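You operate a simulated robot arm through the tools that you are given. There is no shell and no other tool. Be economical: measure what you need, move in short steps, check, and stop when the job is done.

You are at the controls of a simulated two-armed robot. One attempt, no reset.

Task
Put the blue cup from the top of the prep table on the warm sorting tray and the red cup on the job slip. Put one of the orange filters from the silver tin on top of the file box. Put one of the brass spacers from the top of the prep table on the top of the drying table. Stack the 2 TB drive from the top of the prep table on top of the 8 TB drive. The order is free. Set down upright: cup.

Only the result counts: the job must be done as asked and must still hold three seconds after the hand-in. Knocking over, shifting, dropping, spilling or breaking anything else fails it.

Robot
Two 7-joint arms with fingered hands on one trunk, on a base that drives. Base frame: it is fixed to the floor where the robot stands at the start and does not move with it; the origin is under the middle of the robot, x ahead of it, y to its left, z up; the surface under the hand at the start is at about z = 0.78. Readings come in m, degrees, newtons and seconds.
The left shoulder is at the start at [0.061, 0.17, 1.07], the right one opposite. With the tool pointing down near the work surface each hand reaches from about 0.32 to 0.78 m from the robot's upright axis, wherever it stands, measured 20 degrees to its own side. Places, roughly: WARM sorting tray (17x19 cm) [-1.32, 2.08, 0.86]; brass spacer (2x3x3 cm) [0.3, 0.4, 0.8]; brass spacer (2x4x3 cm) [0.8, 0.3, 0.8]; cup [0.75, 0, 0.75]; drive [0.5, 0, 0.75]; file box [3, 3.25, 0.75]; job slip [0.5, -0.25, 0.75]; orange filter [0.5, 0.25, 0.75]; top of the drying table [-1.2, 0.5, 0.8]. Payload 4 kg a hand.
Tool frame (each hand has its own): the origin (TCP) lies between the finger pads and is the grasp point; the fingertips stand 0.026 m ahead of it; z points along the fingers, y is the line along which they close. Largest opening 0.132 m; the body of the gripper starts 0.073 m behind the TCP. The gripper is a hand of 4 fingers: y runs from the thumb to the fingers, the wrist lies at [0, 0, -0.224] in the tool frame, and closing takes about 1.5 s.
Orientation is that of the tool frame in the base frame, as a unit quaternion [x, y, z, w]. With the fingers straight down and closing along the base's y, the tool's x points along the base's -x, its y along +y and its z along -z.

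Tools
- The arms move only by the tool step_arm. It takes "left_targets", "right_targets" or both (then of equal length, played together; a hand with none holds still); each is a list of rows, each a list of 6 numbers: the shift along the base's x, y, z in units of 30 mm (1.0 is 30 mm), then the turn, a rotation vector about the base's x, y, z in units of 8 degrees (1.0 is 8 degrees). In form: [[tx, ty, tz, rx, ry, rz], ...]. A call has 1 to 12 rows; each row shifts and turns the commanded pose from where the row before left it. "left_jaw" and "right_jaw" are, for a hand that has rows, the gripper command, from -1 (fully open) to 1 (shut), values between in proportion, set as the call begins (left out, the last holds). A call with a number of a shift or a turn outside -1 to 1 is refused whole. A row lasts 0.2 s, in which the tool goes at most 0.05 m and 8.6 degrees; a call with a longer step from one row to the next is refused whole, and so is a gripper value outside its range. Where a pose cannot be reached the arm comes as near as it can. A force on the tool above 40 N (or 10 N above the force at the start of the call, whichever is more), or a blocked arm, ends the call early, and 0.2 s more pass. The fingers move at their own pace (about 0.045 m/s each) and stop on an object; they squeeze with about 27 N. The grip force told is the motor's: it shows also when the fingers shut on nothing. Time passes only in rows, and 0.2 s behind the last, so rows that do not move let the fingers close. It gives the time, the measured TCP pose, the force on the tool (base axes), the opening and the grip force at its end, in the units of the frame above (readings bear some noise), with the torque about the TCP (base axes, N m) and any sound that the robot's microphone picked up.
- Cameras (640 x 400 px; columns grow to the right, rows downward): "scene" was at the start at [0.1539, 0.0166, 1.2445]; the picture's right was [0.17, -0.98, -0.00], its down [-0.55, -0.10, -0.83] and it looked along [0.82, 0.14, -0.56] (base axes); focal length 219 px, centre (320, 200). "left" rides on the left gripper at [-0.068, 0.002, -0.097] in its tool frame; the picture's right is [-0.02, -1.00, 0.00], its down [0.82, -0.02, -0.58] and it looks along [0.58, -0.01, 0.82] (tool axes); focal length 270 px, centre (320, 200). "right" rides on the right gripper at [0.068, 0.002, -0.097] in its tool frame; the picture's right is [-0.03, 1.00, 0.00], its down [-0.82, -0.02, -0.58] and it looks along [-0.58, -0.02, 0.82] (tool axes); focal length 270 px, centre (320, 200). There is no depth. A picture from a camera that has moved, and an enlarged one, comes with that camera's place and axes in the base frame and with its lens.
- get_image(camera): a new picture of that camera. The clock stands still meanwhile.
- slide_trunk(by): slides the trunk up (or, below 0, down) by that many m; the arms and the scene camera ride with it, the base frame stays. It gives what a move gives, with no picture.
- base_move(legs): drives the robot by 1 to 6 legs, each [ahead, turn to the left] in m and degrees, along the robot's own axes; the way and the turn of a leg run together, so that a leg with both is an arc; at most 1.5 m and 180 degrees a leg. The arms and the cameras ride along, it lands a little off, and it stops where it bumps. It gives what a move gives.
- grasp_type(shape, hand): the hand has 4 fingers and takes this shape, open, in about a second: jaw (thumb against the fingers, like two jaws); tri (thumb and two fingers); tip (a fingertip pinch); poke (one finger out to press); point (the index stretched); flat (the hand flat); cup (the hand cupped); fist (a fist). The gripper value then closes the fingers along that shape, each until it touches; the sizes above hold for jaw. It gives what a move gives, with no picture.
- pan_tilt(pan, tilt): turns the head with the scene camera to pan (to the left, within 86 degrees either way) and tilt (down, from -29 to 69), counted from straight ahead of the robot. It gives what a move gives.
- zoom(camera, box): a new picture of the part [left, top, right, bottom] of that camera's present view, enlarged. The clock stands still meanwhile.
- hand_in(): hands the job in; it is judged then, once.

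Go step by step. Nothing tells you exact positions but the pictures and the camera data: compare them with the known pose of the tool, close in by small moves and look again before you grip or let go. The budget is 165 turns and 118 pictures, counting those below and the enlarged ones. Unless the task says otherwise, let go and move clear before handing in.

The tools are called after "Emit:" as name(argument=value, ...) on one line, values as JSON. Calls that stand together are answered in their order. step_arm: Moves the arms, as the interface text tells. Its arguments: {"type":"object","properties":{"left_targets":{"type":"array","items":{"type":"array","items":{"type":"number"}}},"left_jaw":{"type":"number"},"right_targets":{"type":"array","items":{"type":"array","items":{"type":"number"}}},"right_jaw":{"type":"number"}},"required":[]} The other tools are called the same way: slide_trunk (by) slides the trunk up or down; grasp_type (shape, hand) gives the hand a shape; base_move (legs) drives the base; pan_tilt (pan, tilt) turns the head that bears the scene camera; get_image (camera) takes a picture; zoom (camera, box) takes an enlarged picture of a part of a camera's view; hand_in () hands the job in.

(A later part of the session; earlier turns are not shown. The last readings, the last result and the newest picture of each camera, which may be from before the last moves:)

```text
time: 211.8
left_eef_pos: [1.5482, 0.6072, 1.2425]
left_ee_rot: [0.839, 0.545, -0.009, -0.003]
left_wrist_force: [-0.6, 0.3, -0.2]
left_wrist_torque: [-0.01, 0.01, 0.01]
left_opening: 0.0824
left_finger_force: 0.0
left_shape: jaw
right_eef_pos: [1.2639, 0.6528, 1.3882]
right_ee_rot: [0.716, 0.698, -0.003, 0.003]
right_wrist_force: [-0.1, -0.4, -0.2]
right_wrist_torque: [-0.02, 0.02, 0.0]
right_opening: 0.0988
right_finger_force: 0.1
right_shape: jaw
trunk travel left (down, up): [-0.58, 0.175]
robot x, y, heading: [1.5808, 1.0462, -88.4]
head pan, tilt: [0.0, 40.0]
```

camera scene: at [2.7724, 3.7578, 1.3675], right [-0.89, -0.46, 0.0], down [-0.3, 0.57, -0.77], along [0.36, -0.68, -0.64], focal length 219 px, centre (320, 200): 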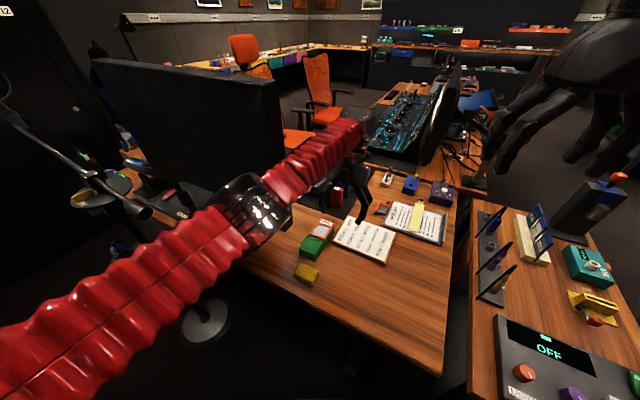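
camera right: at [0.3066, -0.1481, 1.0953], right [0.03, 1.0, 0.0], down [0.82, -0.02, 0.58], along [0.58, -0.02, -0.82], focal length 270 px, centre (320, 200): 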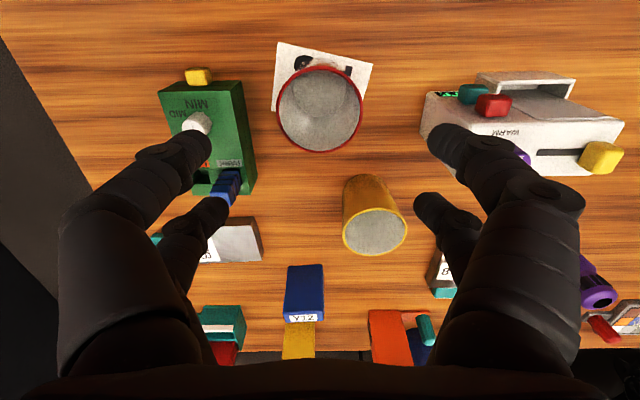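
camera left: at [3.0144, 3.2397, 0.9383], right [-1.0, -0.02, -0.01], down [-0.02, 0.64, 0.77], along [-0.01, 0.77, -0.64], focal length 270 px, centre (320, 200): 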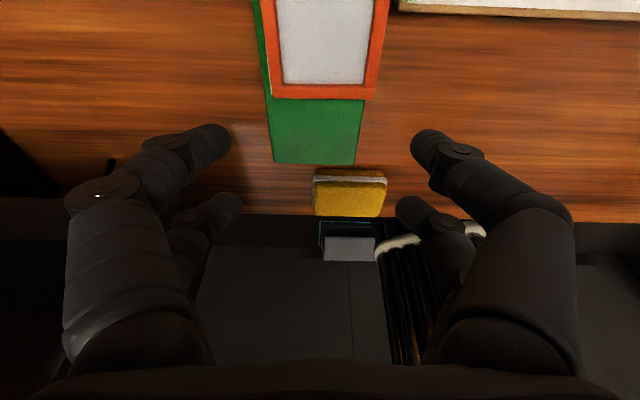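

Emit:
base_move(legs=[[0.88, 0]])

Emit:
base_move(legs=[[0, -40]])

Emit:
base_move(legs=[[0, -40]])

Emit:
pan_tilt(pan=0, tilt=45)

Emit:
get_image(camera="scene")

```text
time: 216.6
left_eef_pos: [1.5754, -0.2756, 1.2423]
left_ee_rot: [0.838, 0.545, -0.009, -0.003]
left_wrist_force: [0.7, 1.3, 0.5]
left_wrist_torque: [-0.01, 0.04, -0.03]
left_opening: 0.0823
left_finger_force: 0.0
left_shape: jaw
right_eef_pos: [1.2917, -0.2309, 1.389]
right_ee_rot: [0.715, 0.699, -0.003, 0.003]
right_wrist_force: [-0.2, -0.5, -0.5]
right_wrist_torque: [-0.01, 0.02, 0.0]
right_opening: 0.0989
right_finger_force: 0.0
right_shape: jaw
trunk travel left (down, up): [-0.58, 0.175]
robot x, y, heading: [1.609, 0.163, -88.1]
head pan, tilt: [0.0, 40.0]
```

```text
time: 219.1
left_eef_pos: [1.3029, -0.1528, 1.2426]
left_ee_rot: [0.974, 0.226, -0.007, -0.006]
left_wrist_force: [0.5, 0.2, 0.0]
left_wrist_torque: [0.01, 0.01, 0.0]
left_opening: 0.0824
left_finger_force: 0.2
left_shape: jaw
right_eef_pos: [1.1129, 0.0653, 1.3894]
right_ee_rot: [0.911, 0.413, -0.005, 0.001]
right_wrist_force: [0.1, 0.2, -0.1]
right_wrist_torque: [0.03, 0.0, 0.02]
right_opening: 0.0988
right_finger_force: 0.1
right_shape: jaw
trunk travel left (down, up): [-0.58, 0.175]
robot x, y, heading: [1.6374, 0.1394, -128.2]
head pan, tilt: [0.0, 40.0]
```

```text
time: 221.6
left_eef_pos: [1.1879, 0.1287, 1.2448]
left_ee_rot: [0.993, -0.12, -0.005, -0.009]
left_wrist_force: [-0.4, -0.8, -0.6]
left_wrist_torque: [-0.03, 0.0, -0.03]
left_opening: 0.0825
left_finger_force: 0.1
left_shape: jaw
right_eef_pos: [1.1811, 0.4173, 1.3895]
right_ee_rot: [0.997, 0.077, -0.005, 0.0]
right_wrist_force: [0.2, 0.4, 0.2]
right_wrist_torque: [0.02, -0.03, 0.01]
right_opening: 0.0992
right_finger_force: 0.0
right_shape: jaw
trunk travel left (down, up): [-0.58, 0.175]
robot x, y, heading: [1.6413, 0.1013, -167.8]
head pan, tilt: [0.0, 40.0]
```

```text
time: 222.2
left_eef_pos: [1.1876, 0.1323, 1.2428]
left_ee_rot: [0.993, -0.121, -0.003, -0.007]
left_wrist_force: [0.5, 0.2, -0.1]
left_wrist_torque: [-0.07, -0.01, -0.02]
left_opening: 0.0825
left_finger_force: 0.0
left_shape: jaw
right_eef_pos: [1.1831, 0.4216, 1.3871]
right_ee_rot: [0.997, 0.077, -0.003, 0.002]
right_wrist_force: [0.1, 0.1, -1.0]
right_wrist_torque: [-0.07, 0.0, 0.01]
right_opening: 0.0989
right_finger_force: 0.1
right_shape: jaw
trunk travel left (down, up): [-0.58, 0.175]
robot x, y, heading: [1.6416, 0.0995, -168.1]
head pan, tilt: [0.0, 45.0]
```

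```text
49 pictures are left
camera scene: at [1.5453, 0.0872, 1.511], right [-0.21, 0.98, 0.0], down [0.69, 0.15, -0.71], along [-0.69, -0.15, -0.71], focal length 219 px, centre (320, 200)
```

scene: 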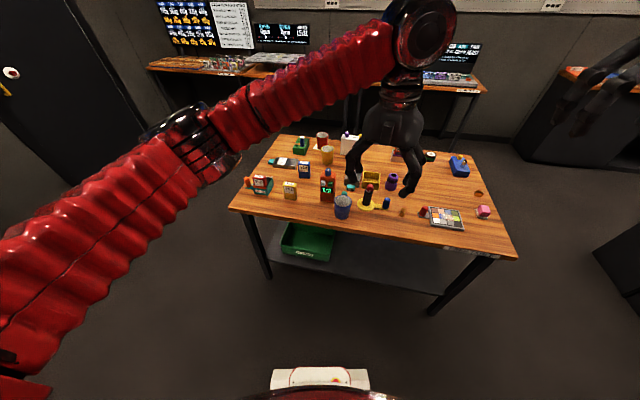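

Good view: the blue cup is near (0.905, 0.045), a spacer near (0.83, 0.305). I'll square up, move closer and lower the trunk.

Emit:
base_move(legs=[[0, -12], [0.12, 0]])

Emit:
slide_trunk(by=-0.24)

Emit:
get_image(camera="scene")

Emit:
get_image(camera="left")

```text
time: 224.3
left_eef_pos: [1.0863, 0.2248, 1.2448]
left_ee_rot: [0.975, -0.224, -0.005, -0.007]
left_wrist_force: [1.0, 1.0, 0.0]
left_wrist_torque: [-0.07, 0.0, -0.01]
left_opening: 0.0825
left_finger_force: 0.1
left_shape: jaw
right_eef_pos: [1.1397, 0.5078, 1.3891]
right_ee_rot: [1.0, -0.027, -0.005, 0.002]
right_wrist_force: [-0.2, 0.8, -0.2]
right_wrist_torque: [-0.03, 0.01, 0.0]
right_opening: 0.0987
right_finger_force: 0.0
right_shape: jaw
trunk travel left (down, up): [-0.58, 0.175]
robot x, y, heading: [1.5196, 0.0983, -179.6]
head pan, tilt: [0.0, 45.0]
```

```text
time: 226.8
left_eef_pos: [1.084, 0.2224, 1.0054]
left_ee_rot: [0.975, -0.223, -0.005, -0.009]
left_wrist_force: [0.6, 0.2, -0.3]
left_wrist_torque: [-0.01, -0.03, 0.01]
left_opening: 0.0826
left_finger_force: 0.1
left_shape: jaw
right_eef_pos: [1.1386, 0.5057, 1.1511]
right_ee_rot: [1.0, -0.028, -0.004, 0.0]
right_wrist_force: [0.4, 0.2, -0.2]
right_wrist_torque: [0.04, 0.06, 0.01]
right_opening: 0.0991
right_finger_force: 0.0
right_shape: jaw
trunk travel left (down, up): [-0.34, 0.415]
robot x, y, heading: [1.5203, 0.0938, -179.8]
head pan, tilt: [0.0, 45.0]
```

```text
48 pictures are left
camera scene: at [1.3841, 0.098, 1.2692], right [0.0, 1.0, 0.0], down [0.71, 0.0, -0.71], along [-0.71, 0.0, -0.71], focal length 219 px, centre (320, 200)
```

scene: 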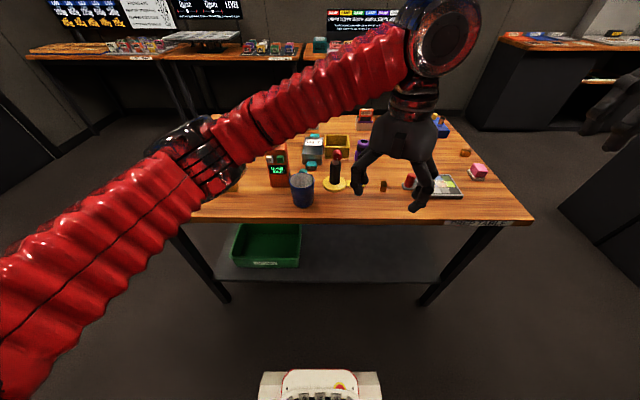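

```text
47 pictures are left
camera left: at [1.0218, 0.2489, 1.1029], right [0.41, 0.91, 0.02], down [0.75, -0.35, 0.57], along [0.52, -0.22, -0.82], focal length 270 px, centre (320, 200)
```

left: 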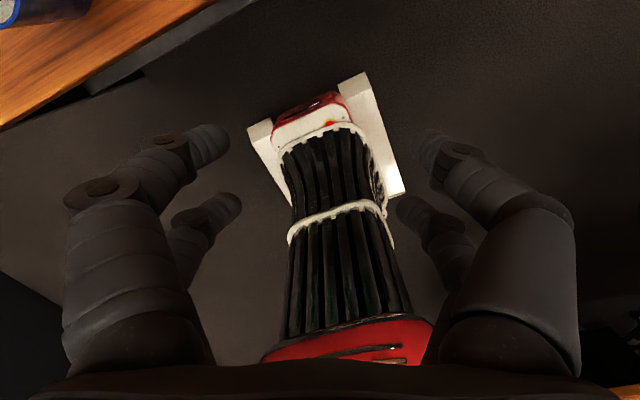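

Emit:
zoom(camera="scene", box=[230, 110, 430, 235])

```text
3.20 times, centred on (330, 172) of scene
camera zoom: at [1.3841, 0.098, 1.2692], right [0.0, 1.0, 0.0], down [0.71, 0.0, -0.71], along [-0.71, 0.0, -0.71], focal length 700 px, centre (288, 288)
```

zoom: 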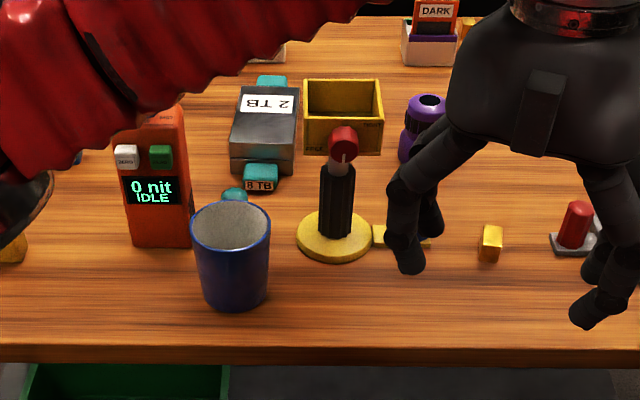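

The spacer there is brass-gold at (0.84, 0.306). The cup is at (0.90, 0.047) with the device and yellow stand near, so I'll close along x; moving the left hand above it, high.

Emit:
step_arm(left_targets=[[-0.68, -0.65, 0.2, 0, 0, -0.892], [-0.68, -0.65, 0.2, 0, 0, -0.892], [-0.68, -0.65, 0.2, 0, 0, -0.892], [-0.68, -0.65, 0.2, 0, 0, -0.892], [-0.68, -0.65, 0.2, 0, 0, -0.892], [-0.68, -0.65, 0, 0, 0, -0.892], [-0.68, -0.65, 0, 0, 0, -0.892], [-0.68, -0.65, 0, 0, 0, -0.892], [-0.68, -0.65, 0, 0, 0, -0.892]], left_jaw=-0.4)

Emit:
get_image(camera="left")

Emit:
zoom(camera="scene", box=[220, 90, 420, 230])

```text
time: 228.8
left_eef_pos: [0.9003, 0.0458, 1.0338]
left_ee_rot: [-0.706, 0.708, -0.001, 0.01]
left_wrist_force: [-0.2, -0.2, -0.3]
left_wrist_torque: [0.03, -0.02, 0.04]
left_opening: 0.092
left_finger_force: 0.1
left_shape: jaw
right_eef_pos: [1.1371, 0.5051, 1.1498]
right_ee_rot: [1.0, -0.028, -0.005, -0.001]
right_wrist_force: [0.3, 0.0, -0.7]
right_wrist_torque: [0.02, -0.05, -0.02]
right_opening: 0.0992
right_finger_force: 0.0
right_shape: jaw
trunk travel left (down, up): [-0.34, 0.415]
robot x, y, heading: [1.5188, 0.098, -180.1]
head pan, tilt: [0.0, 45.0]
```

```text
45 pictures are left
camera left: at [0.8963, 0.1132, 1.1319], right [1.0, 0.02, 0.02], down [0.01, -0.82, 0.57], along [0.03, -0.57, -0.82], focal length 270 px, centre (320, 200)
```

left: 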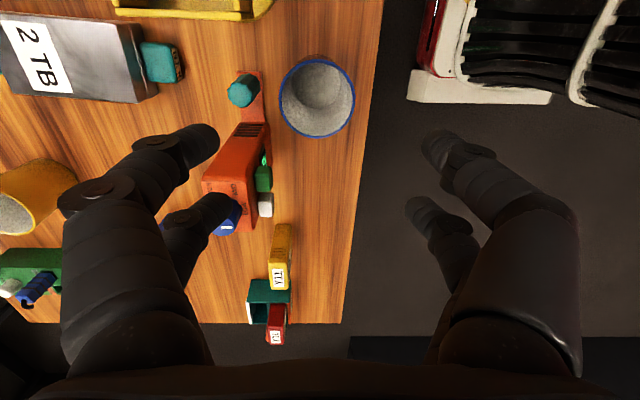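

```text
2.86 times, centred on (320, 160) of scene
camera zoom: at [1.3835, 0.0979, 1.269], right [0.0, 1.0, 0.0], down [0.71, 0.0, -0.71], along [-0.71, 0.0, -0.71], focal length 625 px, centre (320, 314)
```

zoom: 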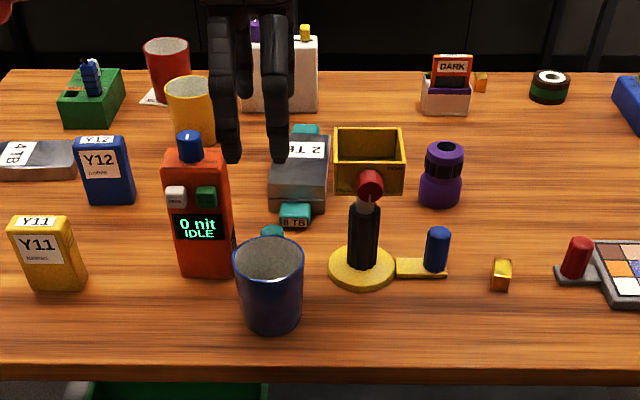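

Cup centre confirmed at (0.900, 0.047). I'll narrow the jaws to about 85 mm and descend.

Emit:
step_arm(left_targets=[[0.08, 0.05, 0, 0, 0, 0], [0, 0, -1, 0, 0, 0], [0, 0, -1, 0, 0, 0], [0, 0, -1, 0, 0, 0], [0, 0, -1, 0, 0, 0]], left_jaw=-0.29)

Emit:
get_image(camera="left")

Emit:
zoom(camera="scene", box=[240, 110, 400, 230])

```text
time: 230.0
left_eef_pos: [0.9007, 0.0478, 0.9141]
left_ee_rot: [-0.706, 0.708, 0.0, 0.01]
left_wrist_force: [0.4, 0.1, -0.3]
left_wrist_torque: [0.02, -0.03, -0.01]
left_opening: 0.0856
left_finger_force: 0.0
left_shape: jaw
right_eef_pos: [1.1379, 0.5058, 1.1507]
right_ee_rot: [1.0, -0.028, -0.004, 0.0]
right_wrist_force: [-0.2, 0.1, 0.0]
right_wrist_torque: [0.01, 0.02, -0.03]
right_opening: 0.0989
right_finger_force: 0.0
right_shape: jaw
trunk travel left (down, up): [-0.34, 0.415]
robot x, y, heading: [1.5209, 0.0972, -180.0]
head pan, tilt: [0.0, 45.0]
```

```text
43 pictures are left
camera left: at [0.8986, 0.1155, 1.0123], right [1.0, 0.02, 0.02], down [0.01, -0.82, 0.57], along [0.03, -0.57, -0.82], focal length 270 px, centre (320, 200)
```

left: 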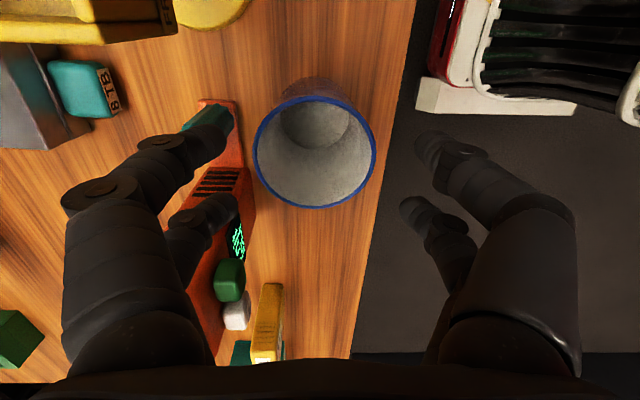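

```text
3.33 times, centred on (320, 170) of scene
camera zoom: at [1.3834, 0.098, 1.269], right [0.0, 1.0, 0.0], down [0.71, 0.0, -0.71], along [-0.71, 0.0, -0.71], focal length 729 px, centre (320, 300)
```

zoom: 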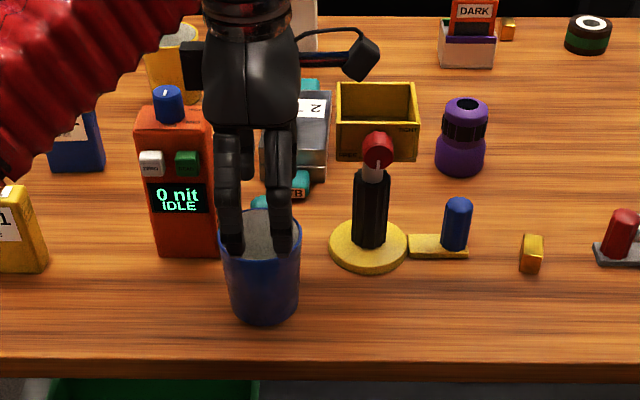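

Clearances look right. Descending the last 6.5 cm and closing.

Emit:
step_arm(left_targets=[[-0.1, 0, -0.7, 0, 0, 0], [0, 0, -0.8, 0, 0, 0], [0, 0, -0.7, 0, 0, 0], [0, 0, 0, 0, 0, 0]])

Emit:
get_image(camera="left")

```text
time: 231.0
left_eef_pos: [0.8984, 0.0485, 0.8488]
left_ee_rot: [-0.707, 0.707, -0.002, 0.011]
left_wrist_force: [0.1, 1.2, 0.1]
left_wrist_torque: [-0.03, -0.01, -0.01]
left_opening: 0.0856
left_finger_force: 0.0
left_shape: jaw
right_eef_pos: [1.1383, 0.5058, 1.1507]
right_ee_rot: [1.0, -0.028, -0.004, 0.0]
right_wrist_force: [0.4, 0.4, -0.2]
right_wrist_torque: [-0.01, -0.04, -0.03]
right_opening: 0.099
right_finger_force: 0.0
right_shape: jaw
trunk travel left (down, up): [-0.34, 0.415]
robot x, y, heading: [1.5198, 0.0996, -179.8]
head pan, tilt: [0.0, 45.0]
```

```text
41 pictures are left
camera left: at [0.8965, 0.1158, 0.946], right [1.0, 0.02, 0.02], down [0.01, -0.82, 0.57], along [0.03, -0.57, -0.82], focal length 270 px, centre (320, 200)
```

left: 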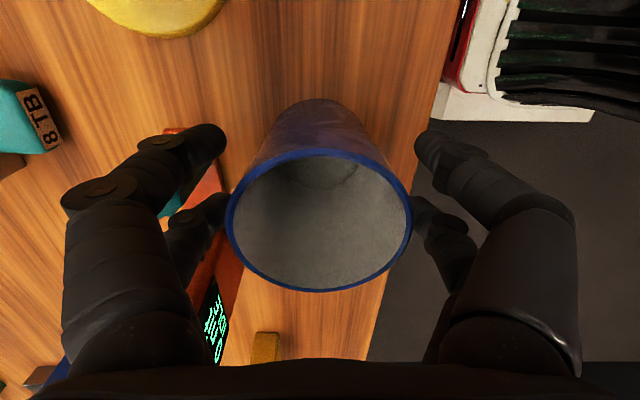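

Centred. Closing and lifting.

Emit:
step_arm(left_targets=[[0, 0, 0, 0, 0, 0], [0, 0, 0, 0, 0, 0], [0, 0, 0, 0, 0, 0], [0, 0, 0, 0, 0, 0], [0, 0, 0, 0, 0, 0], [0, 0, 0, 0, 0, 0]], left_jaw=1)

Emit:
step_arm(left_targets=[[0, 0, 0.5, 0, 0, 0], [0, 0, 1, 0, 0, 0], [0, 0, 1, 0, 0, 0], [0, 0, 1, 0, 0, 0], [0, 0, 1, 0, 0, 0], [0, 0, 1, 0, 0, 0], [0, 0, 1, 0, 0, 0]])

```text
time: 232.4
left_eef_pos: [0.9, 0.0478, 0.8486]
left_ee_rot: [-0.706, 0.708, -0.001, 0.011]
left_wrist_force: [0.2, -0.2, 0.2]
left_wrist_torque: [0.05, 0.0, -0.02]
left_opening: 0.0469
left_finger_force: 27.0
left_shape: jaw
right_eef_pos: [1.1365, 0.5042, 1.151]
right_ee_rot: [1.0, -0.028, -0.004, 0.0]
right_wrist_force: [0.2, -0.1, 0.2]
right_wrist_torque: [0.01, 0.0, -0.01]
right_opening: 0.0989
right_finger_force: 0.1
right_shape: jaw
trunk travel left (down, up): [-0.34, 0.415]
robot x, y, heading: [1.5183, 0.0988, -179.5]
head pan, tilt: [0.0, 45.0]
```

```text
time: 234.0
left_eef_pos: [0.8995, 0.0499, 1.0422]
left_ee_rot: [0.707, -0.707, 0.001, -0.01]
left_wrist_force: [-0.3, -0.1, -1.4]
left_wrist_torque: [-0.02, 0.02, 0.0]
left_opening: 0.0471
left_finger_force: 27.3
left_shape: jaw
right_eef_pos: [1.1393, 0.506, 1.151]
right_ee_rot: [1.0, -0.028, -0.005, -0.001]
right_wrist_force: [0.5, -0.6, -0.2]
right_wrist_torque: [0.01, -0.02, 0.0]
right_opening: 0.099
right_finger_force: 0.0
right_shape: jaw
trunk travel left (down, up): [-0.34, 0.415]
robot x, y, heading: [1.5187, 0.0994, -179.9]
head pan, tilt: [0.0, 45.0]
```

The cup is held. I'll draw it back and bring the right hand above the spacer, turned so as to close along x.

Emit:
step_arm(left_targets=[[0.5, -0.15, 0.1, 0, 0, 0], [0.5, -0.15, 0.1, 0, 0, 0], [0.5, -0.15, 0.1, 0, 0, 0], [0.5, -0.15, 0.1, 0, 0, 0], [0.5, -0.15, 0.1, 0, 0, 0], [0.5, -0.15, 0.1, 0, 0, 0], [0.5, -0.15, 0.1, 0, 0, 0], [0.5, -0.15, 0.1, 0, 0, 0], [0.5, -0.15, 0.1, 0, 0, 0], [0.5, -0.15, 0.1, 0, 0, 0], [0.5, -0.15, 0.1, 0, 0, 0], [0.5, -0.15, 0.1, 0, 0, 0]], right_targets=[[-0.83, -0.5, -0.4, 0, 0, 0.97], [-0.83, -0.5, -0.4, 0, 0, 0.97], [-0.83, -0.5, -0.4, 0, 0, 0.97], [-0.83, -0.5, -0.4, 0, 0, 0.97], [-0.83, -0.5, -0.4, 0, 0, 0.97], [-0.83, -0.5, -0.4, 0, 0, 0.97], [-0.83, -0.5, -0.4, 0, 0, 0.97], [-0.83, -0.5, -0.4, 0, 0, 0.97], [-0.83, -0.5, -0.4, 0, 0, 0.97], [-0.83, -0.5, -0.4, 0, 0, 0.97], [-0.83, -0.5, -0.4, 0, 0, 0.97], [-0.83, -0.5, -0.4, 0, 0, 0.97]], right_jaw=-0.1)

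Emit:
get_image(camera="right")

```text
time: 236.6
left_eef_pos: [1.078, -0.0057, 1.0795]
left_ee_rot: [-0.706, 0.708, -0.001, 0.01]
left_wrist_force: [-0.3, -0.1, -2.1]
left_wrist_torque: [0.04, 0.01, 0.0]
left_opening: 0.047
left_finger_force: 26.7
left_shape: jaw
right_eef_pos: [0.8393, 0.3244, 1.0058]
right_ee_rot: [0.707, 0.707, -0.003, 0.004]
right_wrist_force: [-0.1, 0.0, 0.3]
right_wrist_torque: [-0.02, 0.02, 0.0]
right_opening: 0.0729
right_finger_force: 0.1
right_shape: jaw
trunk travel left (down, up): [-0.34, 0.415]
robot x, y, heading: [1.5191, 0.0955, -179.7]
head pan, tilt: [0.0, 45.0]
```

```text
40 pictures are left
camera right: at [0.84, 0.3951, 1.1019], right [1.0, -0.02, 0.0], down [-0.02, -0.81, 0.59], along [-0.01, -0.58, -0.81], focal length 270 px, centre (320, 200)
```

right: 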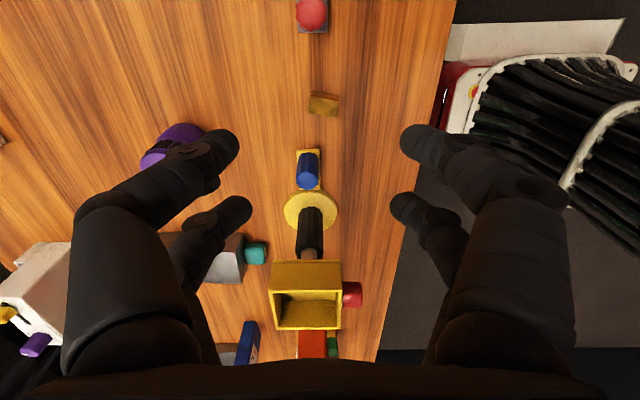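

The spacer is at (0.842, 0.309), skewed about -8°. I'll use the far finger pair on it (clear of both posts), so TCP at (0.845, 0.330); descending part way.

Emit:
step_arm(right_targets=[[0.1, 0.1, -0.8, 0, 0, -0.5], [0.1, 0.1, -0.9, 0, 0, -0.5], [0, 0, -1, 0, 0, 0], [0, 0, -1, 0, 0, 0], [0, 0, -1, 0, 0, 0]])

Emit:
get_image(camera="right")

Emit:
zoom(camera="scene", box=[320, 110, 480, 230])

```text
time: 237.8
left_eef_pos: [1.0777, -0.0055, 1.079]
left_ee_rot: [-0.706, 0.708, -0.001, 0.01]
left_wrist_force: [-0.5, -0.1, -1.1]
left_wrist_torque: [0.01, 0.01, -0.01]
left_opening: 0.047
left_finger_force: 27.0
left_shape: jaw
right_eef_pos: [0.844, 0.332, 0.8654]
right_ee_rot: [0.755, 0.656, -0.004, 0.003]
right_wrist_force: [0.3, -0.3, -0.6]
right_wrist_torque: [0.01, 0.03, 0.0]
right_opening: 0.0728
right_finger_force: 0.1
right_shape: jaw
trunk travel left (down, up): [-0.34, 0.415]
robot x, y, heading: [1.5164, 0.0997, -179.8]
head pan, tilt: [0.0, 45.0]
```

```text
39 pictures are left
camera right: at [0.8559, 0.4013, 0.9613], right [0.99, -0.17, 0.0], down [-0.14, -0.8, 0.59], along [-0.1, -0.58, -0.81], focal length 270 px, centre (320, 200)
```

right: 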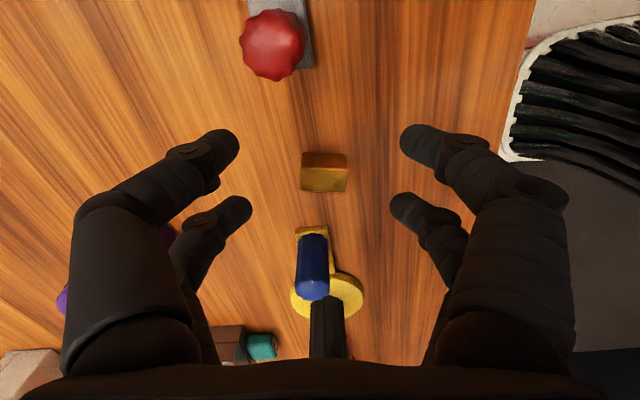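

```text
3.33 times, centred on (400, 170) of scene
camera zoom: at [1.3829, 0.098, 1.269], right [0.0, 1.0, 0.0], down [0.71, 0.0, -0.71], along [-0.71, 0.0, -0.71], focal length 729 px, centre (53, 300)
```

zoom: 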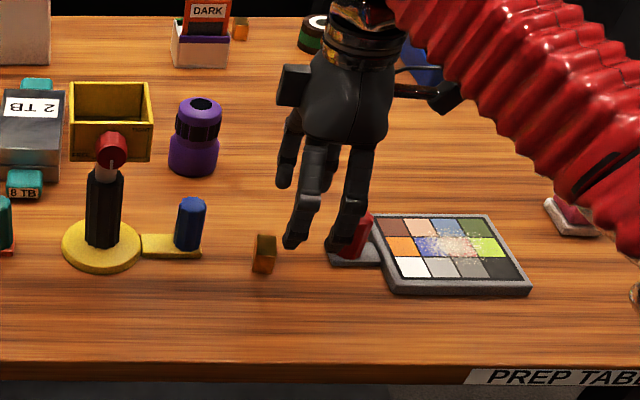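

The far pair lines up with the spacer. Descending 5.3 cm and closing.

Emit:
step_arm(right_targets=[[0, -0.03, -0.8, 0, 0, 0], [0, 0, -0.6, 0, 0, 0], [0, 0, -0.38, 0, 0, 0], [0, 0, 0, 0, 0, 0]])

Emit:
step_arm(right_targets=[[0, 0, 0, 0, 0, 0], [0, 0, 0, 0, 0, 0], [0, 0, 0, 0, 0, 0], [0, 0, 0, 0, 0, 0], [0, 0, 0, 0, 0, 0], [0, 0, 0, 0, 0, 0]], right_jaw=1)

Emit:
get_image(camera="right")

```text
time: 238.8
left_eef_pos: [1.0785, -0.005, 1.0803]
left_ee_rot: [-0.706, 0.708, -0.001, 0.009]
left_wrist_force: [0.7, 0.5, -0.4]
left_wrist_torque: [0.0, -0.01, -0.04]
left_opening: 0.0469
left_finger_force: 26.6
left_shape: jaw
right_eef_pos: [0.8447, 0.3308, 0.8102]
right_ee_rot: [0.755, 0.655, -0.003, 0.004]
right_wrist_force: [1.2, -0.2, -1.3]
right_wrist_torque: [0.0, -0.02, 0.0]
right_opening: 0.0729
right_finger_force: 0.1
right_shape: jaw
trunk travel left (down, up): [-0.34, 0.415]
robot x, y, heading: [1.5172, 0.0967, -179.8]
head pan, tilt: [0.0, 45.0]
```

```text
time: 240.2
left_eef_pos: [1.0795, -0.0049, 1.0798]
left_ee_rot: [-0.707, 0.707, -0.001, 0.01]
left_wrist_force: [1.1, 0.0, -1.2]
left_wrist_torque: [-0.01, -0.04, 0.01]
left_opening: 0.0471
left_finger_force: 27.4
left_shape: jaw
right_eef_pos: [0.8449, 0.3295, 0.8126]
right_ee_rot: [0.755, 0.656, -0.003, 0.004]
right_wrist_force: [1.0, 0.4, -0.1]
right_wrist_torque: [0.01, 0.0, -0.02]
right_opening: 0.0
right_finger_force: 26.7
right_shape: jaw
trunk travel left (down, up): [-0.34, 0.415]
robot x, y, heading: [1.5197, 0.0992, -179.7]
head pan, tilt: [0.0, 45.0]
```

```text
37 pictures are left
camera right: at [0.8563, 0.4002, 0.9076], right [0.99, -0.17, 0.0], down [-0.14, -0.8, 0.59], along [-0.1, -0.58, -0.81], focal length 270 px, centre (320, 200)
```

right: 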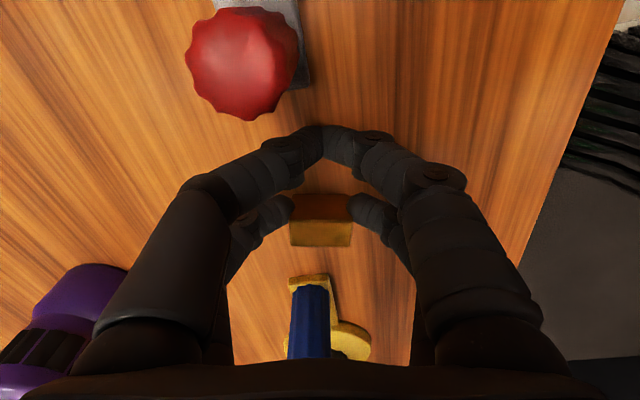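

The far pair grips the spacer's ends. Lifting slowly.

Emit:
step_arm(right_targets=[[0, 0, 0.2, 0, 0, 0], [0, 0, 0.4, 0, 0, 0], [0, 0, 0.7, 0, 0, 0], [0, 0, 1, 0, 0, 0], [0, 0, 1, 0, 0, 0], [0, 0, 1, 0, 0, 0], [0, 0, 1, 0, 0, 0]])

Emit:
get_image(camera="right")

```text
time: 241.8
left_eef_pos: [1.0793, -0.0041, 1.0806]
left_ee_rot: [-0.707, 0.707, -0.002, 0.01]
left_wrist_force: [1.0, 0.0, -1.1]
left_wrist_torque: [0.04, 0.03, -0.03]
left_opening: 0.0466
left_finger_force: 27.1
left_shape: jaw
right_eef_pos: [0.8438, 0.3304, 0.9713]
right_ee_rot: [0.755, 0.656, -0.003, 0.003]
right_wrist_force: [0.0, 0.4, 0.2]
right_wrist_torque: [0.04, 0.0, -0.01]
right_opening: 0.0003
right_finger_force: 26.7
right_shape: jaw
trunk travel left (down, up): [-0.34, 0.415]
robot x, y, heading: [1.518, 0.0967, -179.9]
head pan, tilt: [0.0, 45.0]
```

```text
36 pictures are left
camera right: at [0.8562, 0.4007, 1.0676], right [0.99, -0.17, 0.0], down [-0.14, -0.8, 0.58], along [-0.1, -0.58, -0.81], focal length 270 px, centre (320, 200)
```

right: 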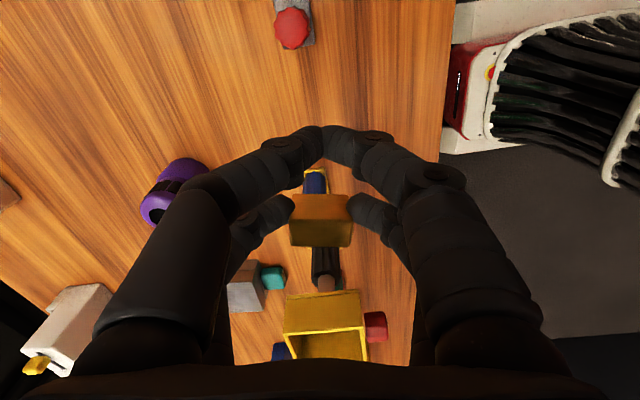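

Spacer is held too. I'll retract the right arm, raise the trunk, back off and head north.

Emit:
step_arm(right_targets=[[0.9, 0.1, 0.3, 0, 0, -0.3], [0.9, 0.1, 0.3, 0, 0, -0.3], [0.9, 0.1, 0.3, 0, 0, -0.3], [0.9, 0.1, 0.3, 0, 0, -0.3], [0.9, 0.1, 0.3, 0, 0, -0.3], [0.9, 0.1, 0.3, 0, 0, -0.3], [0.9, 0.1, 0.3, 0, 0, -0.3], [0.9, 0.1, 0.3, 0, 0, -0.3]])

Emit:
slide_trunk(by=0.15)

Emit:
base_move(legs=[[-0.12, 0]])

Emit:
base_move(legs=[[0, -40]])

Emit:
base_move(legs=[[0, -40]])

```text
time: 243.6
left_eef_pos: [1.0796, -0.0052, 1.0796]
left_ee_rot: [-0.706, 0.708, -0.002, 0.01]
left_wrist_force: [0.4, 1.0, -1.5]
left_wrist_torque: [0.01, -0.01, -0.03]
left_opening: 0.0469
left_finger_force: 26.9
left_shape: jaw
right_eef_pos: [1.062, 0.3538, 1.0426]
right_ee_rot: [0.854, 0.521, -0.003, 0.003]
right_wrist_force: [0.3, 0.2, -0.9]
right_wrist_torque: [0.01, 0.01, 0.03]
right_opening: 0.0
right_finger_force: 26.7
right_shape: jaw
trunk travel left (down, up): [-0.34, 0.415]
robot x, y, heading: [1.5156, 0.0979, -179.8]
head pan, tilt: [0.0, 45.0]
```

```text
time: 245.4
left_eef_pos: [1.0784, -0.0054, 1.2293]
left_ee_rot: [-0.707, 0.708, -0.002, 0.011]
left_wrist_force: [-0.1, -0.2, -1.3]
left_wrist_torque: [0.01, 0.01, 0.01]
left_opening: 0.0469
left_finger_force: 26.3
left_shape: jaw
right_eef_pos: [1.06, 0.354, 1.1917]
right_ee_rot: [0.854, 0.52, -0.004, 0.003]
right_wrist_force: [-0.8, 0.4, -1.3]
right_wrist_torque: [-0.01, -0.03, -0.01]
right_opening: 0.0
right_finger_force: 26.7
right_shape: jaw
trunk travel left (down, up): [-0.49, 0.265]
robot x, y, heading: [1.5205, 0.1, -179.9]
head pan, tilt: [0.0, 45.0]
```

```text
time: 246.6
left_eef_pos: [1.2011, -0.0064, 1.2306]
left_ee_rot: [-0.707, 0.707, -0.001, 0.009]
left_wrist_force: [0.8, 0.1, -1.1]
left_wrist_torque: [0.01, 0.04, -0.01]
left_opening: 0.0468
left_finger_force: 27.3
left_shape: jaw
right_eef_pos: [1.1822, 0.3545, 1.1921]
right_ee_rot: [0.854, 0.521, -0.004, 0.003]
right_wrist_force: [0.5, -0.4, 0.1]
right_wrist_torque: [0.0, 0.01, 0.0]
right_opening: 0.0001
right_finger_force: 27.3
right_shape: jaw
trunk travel left (down, up): [-0.49, 0.265]
robot x, y, heading: [1.6414, 0.0974, -179.8]
head pan, tilt: [0.0, 45.0]
```

```text
time: 249.1
left_eef_pos: [1.237, 0.3055, 1.2301]
left_ee_rot: [-0.419, 0.908, -0.005, 0.008]
left_wrist_force: [0.1, -0.4, -0.1]
left_wrist_torque: [0.03, -0.01, -0.04]
left_opening: 0.0465
left_finger_force: 27.0
left_shape: jaw
right_eef_pos: [1.4572, 0.5896, 1.193]
right_ee_rot: [0.981, 0.194, -0.004, 0.001]
right_wrist_force: [-0.3, -0.7, -0.9]
right_wrist_torque: [0.0, -0.03, 0.0]
right_opening: 0.0
right_finger_force: 26.8
right_shape: jaw
trunk travel left (down, up): [-0.49, 0.265]
robot x, y, heading: [1.6172, 0.068, 140.1]
head pan, tilt: [0.0, 45.0]
```

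```text
time: 251.6
left_eef_pos: [1.4756, 0.4951, 1.2301]
left_ee_rot: [-0.087, 0.996, -0.007, 0.007]
left_wrist_force: [-0.1, 0.3, -1.5]
left_wrist_torque: [0.01, 0.0, 0.0]
left_opening: 0.0468
left_finger_force: 27.2
left_shape: jaw
right_eef_pos: [1.8259, 0.5754, 1.1927]
right_ee_rot: [0.989, -0.151, -0.005, 0.001]
right_wrist_force: [0.5, 0.3, 0.2]
right_wrist_torque: [-0.01, -0.04, 0.01]
right_opening: 0.0
right_finger_force: 26.7
right_shape: jaw
trunk travel left (down, up): [-0.49, 0.265]
robot x, y, heading: [1.5716, 0.0623, 100.2]
head pan, tilt: [0.0, 45.0]
```

Emit:
base_move(legs=[[0, -7], [1.22, 0]])

Emit:
base_move(legs=[[0, 40]])

Emit:
base_move(legs=[[0, 40]])

```text
time: 258.5
left_eef_pos: [1.4473, 1.7322, 1.2311]
left_ee_rot: [-0.03, 1.0, -0.007, 0.006]
left_wrist_force: [0.2, 0.2, -0.9]
left_wrist_torque: [0.01, -0.04, 0.02]
left_opening: 0.0461
left_finger_force: 26.6
left_shape: jaw
right_eef_pos: [1.804, 1.7721, 1.1932]
right_ee_rot: [0.979, -0.206, -0.005, 0.0]
right_wrist_force: [0.8, -0.1, -1.3]
right_wrist_torque: [0.0, -0.01, -0.04]
right_opening: 0.0001
right_finger_force: 26.7
right_shape: jaw
trunk travel left (down, up): [-0.49, 0.265]
robot x, y, heading: [1.4985, 1.292, 94.0]
head pan, tilt: [0.0, 45.0]
```

```text
time: 261.0
left_eef_pos: [1.1783, 1.5999, 1.2323]
left_ee_rot: [-0.368, 0.93, -0.006, 0.009]
left_wrist_force: [0.2, -0.3, -2.4]
left_wrist_torque: [-0.05, -0.02, 0.0]
left_opening: 0.0462
left_finger_force: 27.2
left_shape: jaw
right_eef_pos: [1.4268, 1.8591, 1.194]
right_ee_rot: [0.99, 0.138, -0.005, 0.001]
right_wrist_force: [0.1, 0.8, -0.1]
right_wrist_torque: [0.03, -0.05, -0.01]
right_opening: 0.0
right_finger_force: 27.2
right_shape: jaw
trunk travel left (down, up): [-0.49, 0.265]
robot x, y, heading: [1.5198, 1.321, 133.3]
head pan, tilt: [0.0, 45.0]
```

```text
time: 263.5
left_eef_pos: [1.0739, 1.3129, 1.2318]
left_ee_rot: [-0.662, 0.749, -0.002, 0.01]
left_wrist_force: [-1.3, -0.4, -1.4]
left_wrist_torque: [0.01, -0.03, 0.01]
left_opening: 0.0458
left_finger_force: 27.1
left_shape: jaw
right_eef_pos: [1.0989, 1.6718, 1.1948]
right_ee_rot: [0.884, 0.468, -0.004, 0.002]
right_wrist_force: [-0.1, 0.2, -0.4]
right_wrist_torque: [-0.02, -0.04, 0.0]
right_opening: 0.0
right_finger_force: 27.1
right_shape: jaw
trunk travel left (down, up): [-0.49, 0.265]
robot x, y, heading: [1.5245, 1.3593, 173.2]
head pan, tilt: [0.0, 45.0]
```

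Emit:
base_move(legs=[[0, 9], [1.4, 0], [0.4, 0]])

Emit:
pan_tilt(pan=-25, tilt=30)

Emit:
get_image(camera="scene")

```text
time: 273.4
left_eef_pos: [-0.7055, 1.1797, 1.2325]
left_ee_rot: [0.718, -0.696, 0.002, -0.01]
left_wrist_force: [-0.2, -0.3, -0.7]
left_wrist_torque: [0.02, 0.0, 0.02]
left_opening: 0.0459
left_finger_force: 27.0
left_shape: jaw
right_eef_pos: [-0.7348, 1.5388, 1.1954]
right_ee_rot: [0.846, 0.533, -0.003, 0.003]
right_wrist_force: [-0.9, -0.2, -0.2]
right_wrist_torque: [-0.02, -0.02, 0.01]
right_opening: 0.0
right_finger_force: 26.6
right_shape: jaw
trunk travel left (down, up): [-0.49, 0.265]
robot x, y, heading: [-0.2659, 1.2936, -178.0]
head pan, tilt: [0.0, 45.0]
```

```text
time: 274.2
left_eef_pos: [-0.7046, 1.1787, 1.2331]
left_ee_rot: [0.718, -0.696, 0.002, -0.01]
left_wrist_force: [-0.1, 0.2, -2.3]
left_wrist_torque: [0.02, 0.01, 0.02]
left_opening: 0.046
left_finger_force: 26.6
left_shape: jaw
right_eef_pos: [-0.7345, 1.5393, 1.1956]
right_ee_rot: [0.846, 0.533, -0.003, 0.004]
right_wrist_force: [0.0, 0.6, -0.1]
right_wrist_torque: [0.04, 0.04, 0.01]
right_opening: 0.0
right_finger_force: 27.4
right_shape: jaw
trunk travel left (down, up): [-0.49, 0.265]
robot x, y, heading: [-0.2667, 1.295, -178.0]
head pan, tilt: [-25.0, 30.0]
```

```text
35 pictures are left
camera scene: at [-0.3745, 1.3298, 1.4432], right [0.39, 0.92, 0.0], down [0.46, -0.19, -0.87], along [-0.8, 0.34, -0.5], focal length 219 px, centre (320, 200)
```

scene: 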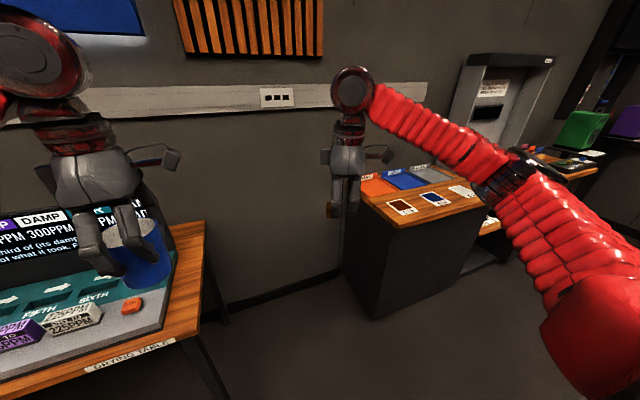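

The orange tray at (-1.32, 2.08) is where WARM should be, and the right end of the drying table has a free strip at about (-1.0, 1.10). First the spacer: turn left 40° and approach.

Emit:
base_move(legs=[[0, 38]])

Emit:
base_move(legs=[[0.1, 0]])

Emit:
slide_trunk(by=-0.1)

Emit:
pan_tilt(pan=-20, tilt=42)

Emit:
get_image(camera="scene")

```text
time: 276.6
left_eef_pos: [-0.5398, 0.9335, 1.2331]
left_ee_rot: [0.905, -0.426, -0.003, -0.01]
left_wrist_force: [-0.7, -0.1, -1.0]
left_wrist_torque: [0.03, -0.03, 0.0]
left_opening: 0.0456
left_finger_force: 26.9
left_shape: jaw
right_eef_pos: [-0.7846, 1.1994, 1.1942]
right_ee_rot: [0.627, 0.779, -0.003, 0.004]
right_wrist_force: [-1.0, 0.1, -0.1]
right_wrist_torque: [0.02, 0.01, -0.03]
right_opening: 0.0
right_finger_force: 27.1
right_shape: jaw
trunk travel left (down, up): [-0.49, 0.265]
robot x, y, heading: [-0.2918, 1.3241, -140.1]
head pan, tilt: [-25.0, 30.0]
```

```text
time: 277.8
left_eef_pos: [-0.6188, 0.8688, 1.2337]
left_ee_rot: [0.906, -0.424, -0.001, -0.01]
left_wrist_force: [-0.3, 0.3, -2.4]
left_wrist_torque: [0.06, 0.01, -0.02]
left_opening: 0.0454
left_finger_force: 27.5
left_shape: jaw
right_eef_pos: [-0.8641, 1.134, 1.197]
right_ee_rot: [0.626, 0.779, -0.001, 0.004]
right_wrist_force: [-0.3, -0.3, -0.7]
right_wrist_torque: [0.02, -0.02, 0.01]
right_opening: 0.0
right_finger_force: 27.0
right_shape: jaw
trunk travel left (down, up): [-0.49, 0.265]
robot x, y, heading: [-0.3728, 1.2586, -140.4]
head pan, tilt: [-25.0, 30.0]
```

```text
time: 279.1
left_eef_pos: [-0.6174, 0.8693, 1.1346]
left_ee_rot: [0.905, -0.425, -0.002, -0.01]
left_wrist_force: [-0.1, 0.0, -1.6]
left_wrist_torque: [-0.03, 0.07, 0.0]
left_opening: 0.0458
left_finger_force: 27.2
left_shape: jaw
right_eef_pos: [-0.862, 1.1336, 1.0976]
right_ee_rot: [0.626, 0.78, -0.003, 0.005]
right_wrist_force: [-0.3, -0.2, -0.8]
right_wrist_torque: [-0.02, 0.03, 0.01]
right_opening: 0.0001
right_finger_force: 27.3
right_shape: jaw
trunk travel left (down, up): [-0.39, 0.365]
robot x, y, heading: [-0.3706, 1.2614, -140.1]
head pan, tilt: [-25.0, 30.0]
```

```text
time: 279.9
left_eef_pos: [-0.6185, 0.8699, 1.1342]
left_ee_rot: [0.905, -0.424, -0.002, -0.01]
left_wrist_force: [0.3, 0.1, -1.4]
left_wrist_torque: [-0.02, -0.01, 0.02]
left_opening: 0.0458
left_finger_force: 27.3
left_shape: jaw
right_eef_pos: [-0.8626, 1.1343, 1.0968]
right_ee_rot: [0.627, 0.779, -0.002, 0.005]
right_wrist_force: [-1.0, 0.9, -1.0]
right_wrist_torque: [0.02, 0.03, -0.01]
right_opening: 0.0
right_finger_force: 26.9
right_shape: jaw
trunk travel left (down, up): [-0.39, 0.365]
robot x, y, heading: [-0.3684, 1.2611, -140.1]
head pan, tilt: [-20.0, 42.0]
```

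```text
34 pictures are left
camera scene: at [-0.4798, 1.2052, 1.3241], right [-0.34, 0.94, 0.0], down [0.63, 0.23, -0.74], along [-0.7, -0.25, -0.67], focal length 219 px, centre (320, 200)
```

scene: 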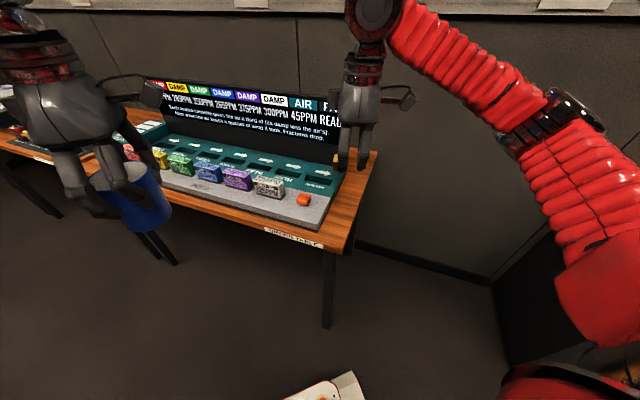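

The free strip at the right end spans y 1.05–1.145. I'll bring the spacer over (-0.98, 1.10) and lower to just above.

Emit:
step_arm(right_targets=[[-0.81, -0.09, 0, 0, 0, 0], [-0.81, -0.09, 0, 0, 0, 0], [-0.81, -0.09, 0, 0, 0, 0], [-0.81, -0.09, 0, 0, 0, 0], [-0.81, -0.09, 0, 0, 0, 0], [0, 0, -1, 0, 0, 0], [0, 0, -1, 0, 0, 0], [0, 0, -1, 0, 0, 0], [0, 0, -1, 0, 0, 0], [0, 0, -1, 0, 0, 0], [0, 0, -1, 0, 0, 0]])

Emit:
get_image(camera="right")

Emit:
zoom(camera="scene", box=[240, 80, 420, 260])

```text
time: 282.3
left_eef_pos: [-0.6191, 0.8698, 1.1342]
left_ee_rot: [0.906, -0.424, -0.002, -0.011]
left_wrist_force: [0.3, -0.7, -0.8]
left_wrist_torque: [0.02, -0.02, 0.0]
left_opening: 0.0456
left_finger_force: 27.0
left_shape: jaw
right_eef_pos: [-0.9845, 1.1197, 0.9168]
right_ee_rot: [0.627, 0.779, -0.002, 0.005]
right_wrist_force: [-0.1, 0.3, -1.2]
right_wrist_torque: [-0.01, 0.0, 0.02]
right_opening: 0.0004
right_finger_force: 26.7
right_shape: jaw
trunk travel left (down, up): [-0.39, 0.365]
robot x, y, heading: [-0.3716, 1.2574, -140.5]
head pan, tilt: [-20.0, 42.0]
```

```text
33 pictures are left
camera right: at [-0.9974, 1.1898, 1.0131], right [0.98, 0.19, 0.0], down [0.15, -0.8, 0.59], along [0.11, -0.57, -0.81], focal length 270 px, centre (320, 200)
```

right: 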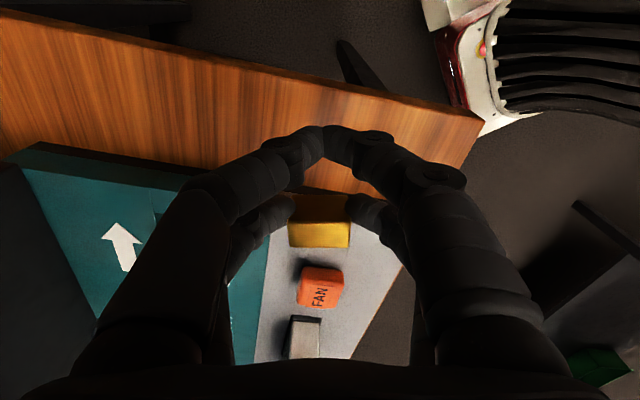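

```text
2.22 times, centred on (330, 170) of scene
camera zoom: at [-0.4801, 1.2052, 1.324], right [-0.34, 0.94, 0.0], down [0.63, 0.23, -0.74], along [-0.7, -0.25, -0.67], focal length 486 px, centre (298, 267)
```

zoom: 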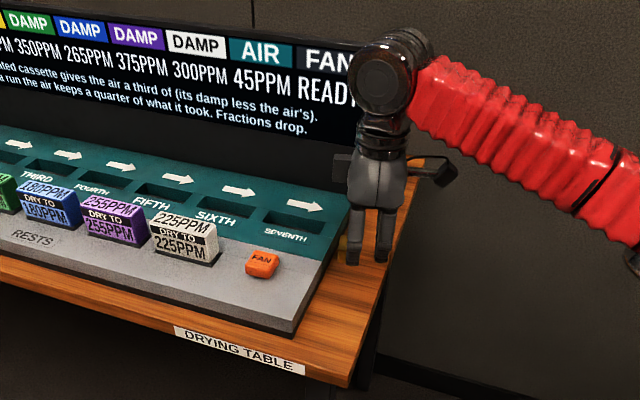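

The spacer is right over the free strip. Lowering to contact.

Emit:
step_arm(right_targets=[[0, 0, -0.8, 0, 0, 0], [0, 0, -0.7, 0, 0, 0], [0, 0, -0.5, 0, 0, 0], [0, 0, -0.3, 0, 0, 0], [0, 0, -0.2, 0, 0, 0], [0, 0, -0.15, 0, 0, 0], [0, 0, -0.1, 0, 0, 0], [0, 0, 0, 0, 0, 0]])

```text
time: 284.1
left_eef_pos: [-0.6185, 0.8689, 1.134]
left_ee_rot: [0.906, -0.424, -0.002, -0.01]
left_wrist_force: [0.2, -0.2, -1.0]
left_wrist_torque: [-0.01, 0.0, -0.02]
left_opening: 0.0455
left_finger_force: 26.6
left_shape: jaw
right_eef_pos: [-0.9839, 1.1214, 0.8337]
right_ee_rot: [0.627, 0.779, -0.002, 0.004]
right_wrist_force: [0.3, -0.1, -0.8]
right_wrist_torque: [0.01, 0.0, 0.02]
right_opening: 0.0001
right_finger_force: 27.4
right_shape: jaw
trunk travel left (down, up): [-0.39, 0.365]
robot x, y, heading: [-0.3706, 1.2614, -140.1]
head pan, tilt: [-20.0, 42.0]
```

Emit:
step_arm(right_targets=[[0, 0, -0.15, 0, 0, 0], [0, 0, -0.15, 0, 0, 0], [0, 0, -0.12, 0, 0, 0], [0, 0, 0, 0, 0, 0]])

Emit:
step_arm(right_targets=[[0, 0, -0.1, 0, 0, 0], [0, 0, -0.1, 0, 0, 0], [0, 0, 0, 0, 0, 0]])

```text
time: 285.1
left_eef_pos: [-0.6172, 0.87, 1.1337]
left_ee_rot: [0.905, -0.425, -0.002, -0.01]
left_wrist_force: [-0.7, -0.3, -1.5]
left_wrist_torque: [-0.01, 0.01, 0.0]
left_opening: 0.0454
left_finger_force: 27.2
left_shape: jaw
right_eef_pos: [-0.9857, 1.1192, 0.829]
right_ee_rot: [0.627, 0.779, -0.008, 0.005]
right_wrist_force: [3.2, 3.3, 16.1]
right_wrist_torque: [0.05, -0.12, -0.01]
right_opening: 0.0
right_finger_force: 26.4
right_shape: jaw
trunk travel left (down, up): [-0.39, 0.365]
robot x, y, heading: [-0.3675, 1.2576, -139.8]
head pan, tilt: [-20.0, 42.0]
stopped in row 4 (right hand): the force on the tool passed its limit at 42 N (the readings are from after the stop); the commanded pose is now the measured one
```

```text
time: 285.7
left_eef_pos: [-0.6169, 0.8688, 1.1349]
left_ee_rot: [0.905, -0.426, -0.003, -0.009]
left_wrist_force: [-0.3, -0.8, -1.5]
left_wrist_torque: [-0.02, -0.02, 0.01]
left_opening: 0.0454
left_finger_force: 27.5
left_shape: jaw
right_eef_pos: [-0.9879, 1.1191, 0.8292]
right_ee_rot: [0.627, 0.779, -0.012, 0.005]
right_wrist_force: [4.2, 4.5, 19.2]
right_wrist_torque: [0.23, -0.15, -0.04]
right_opening: 0.0001
right_finger_force: 26.8
right_shape: jaw
trunk travel left (down, up): [-0.39, 0.365]
robot x, y, heading: [-0.3702, 1.2565, -140.2]
head pan, tilt: [-20.0, 42.0]
stopped in row 2 (right hand): the force on the tool passed its limit at 43 N (the readings are from after the stop); the commanded pose is now the measured one
```

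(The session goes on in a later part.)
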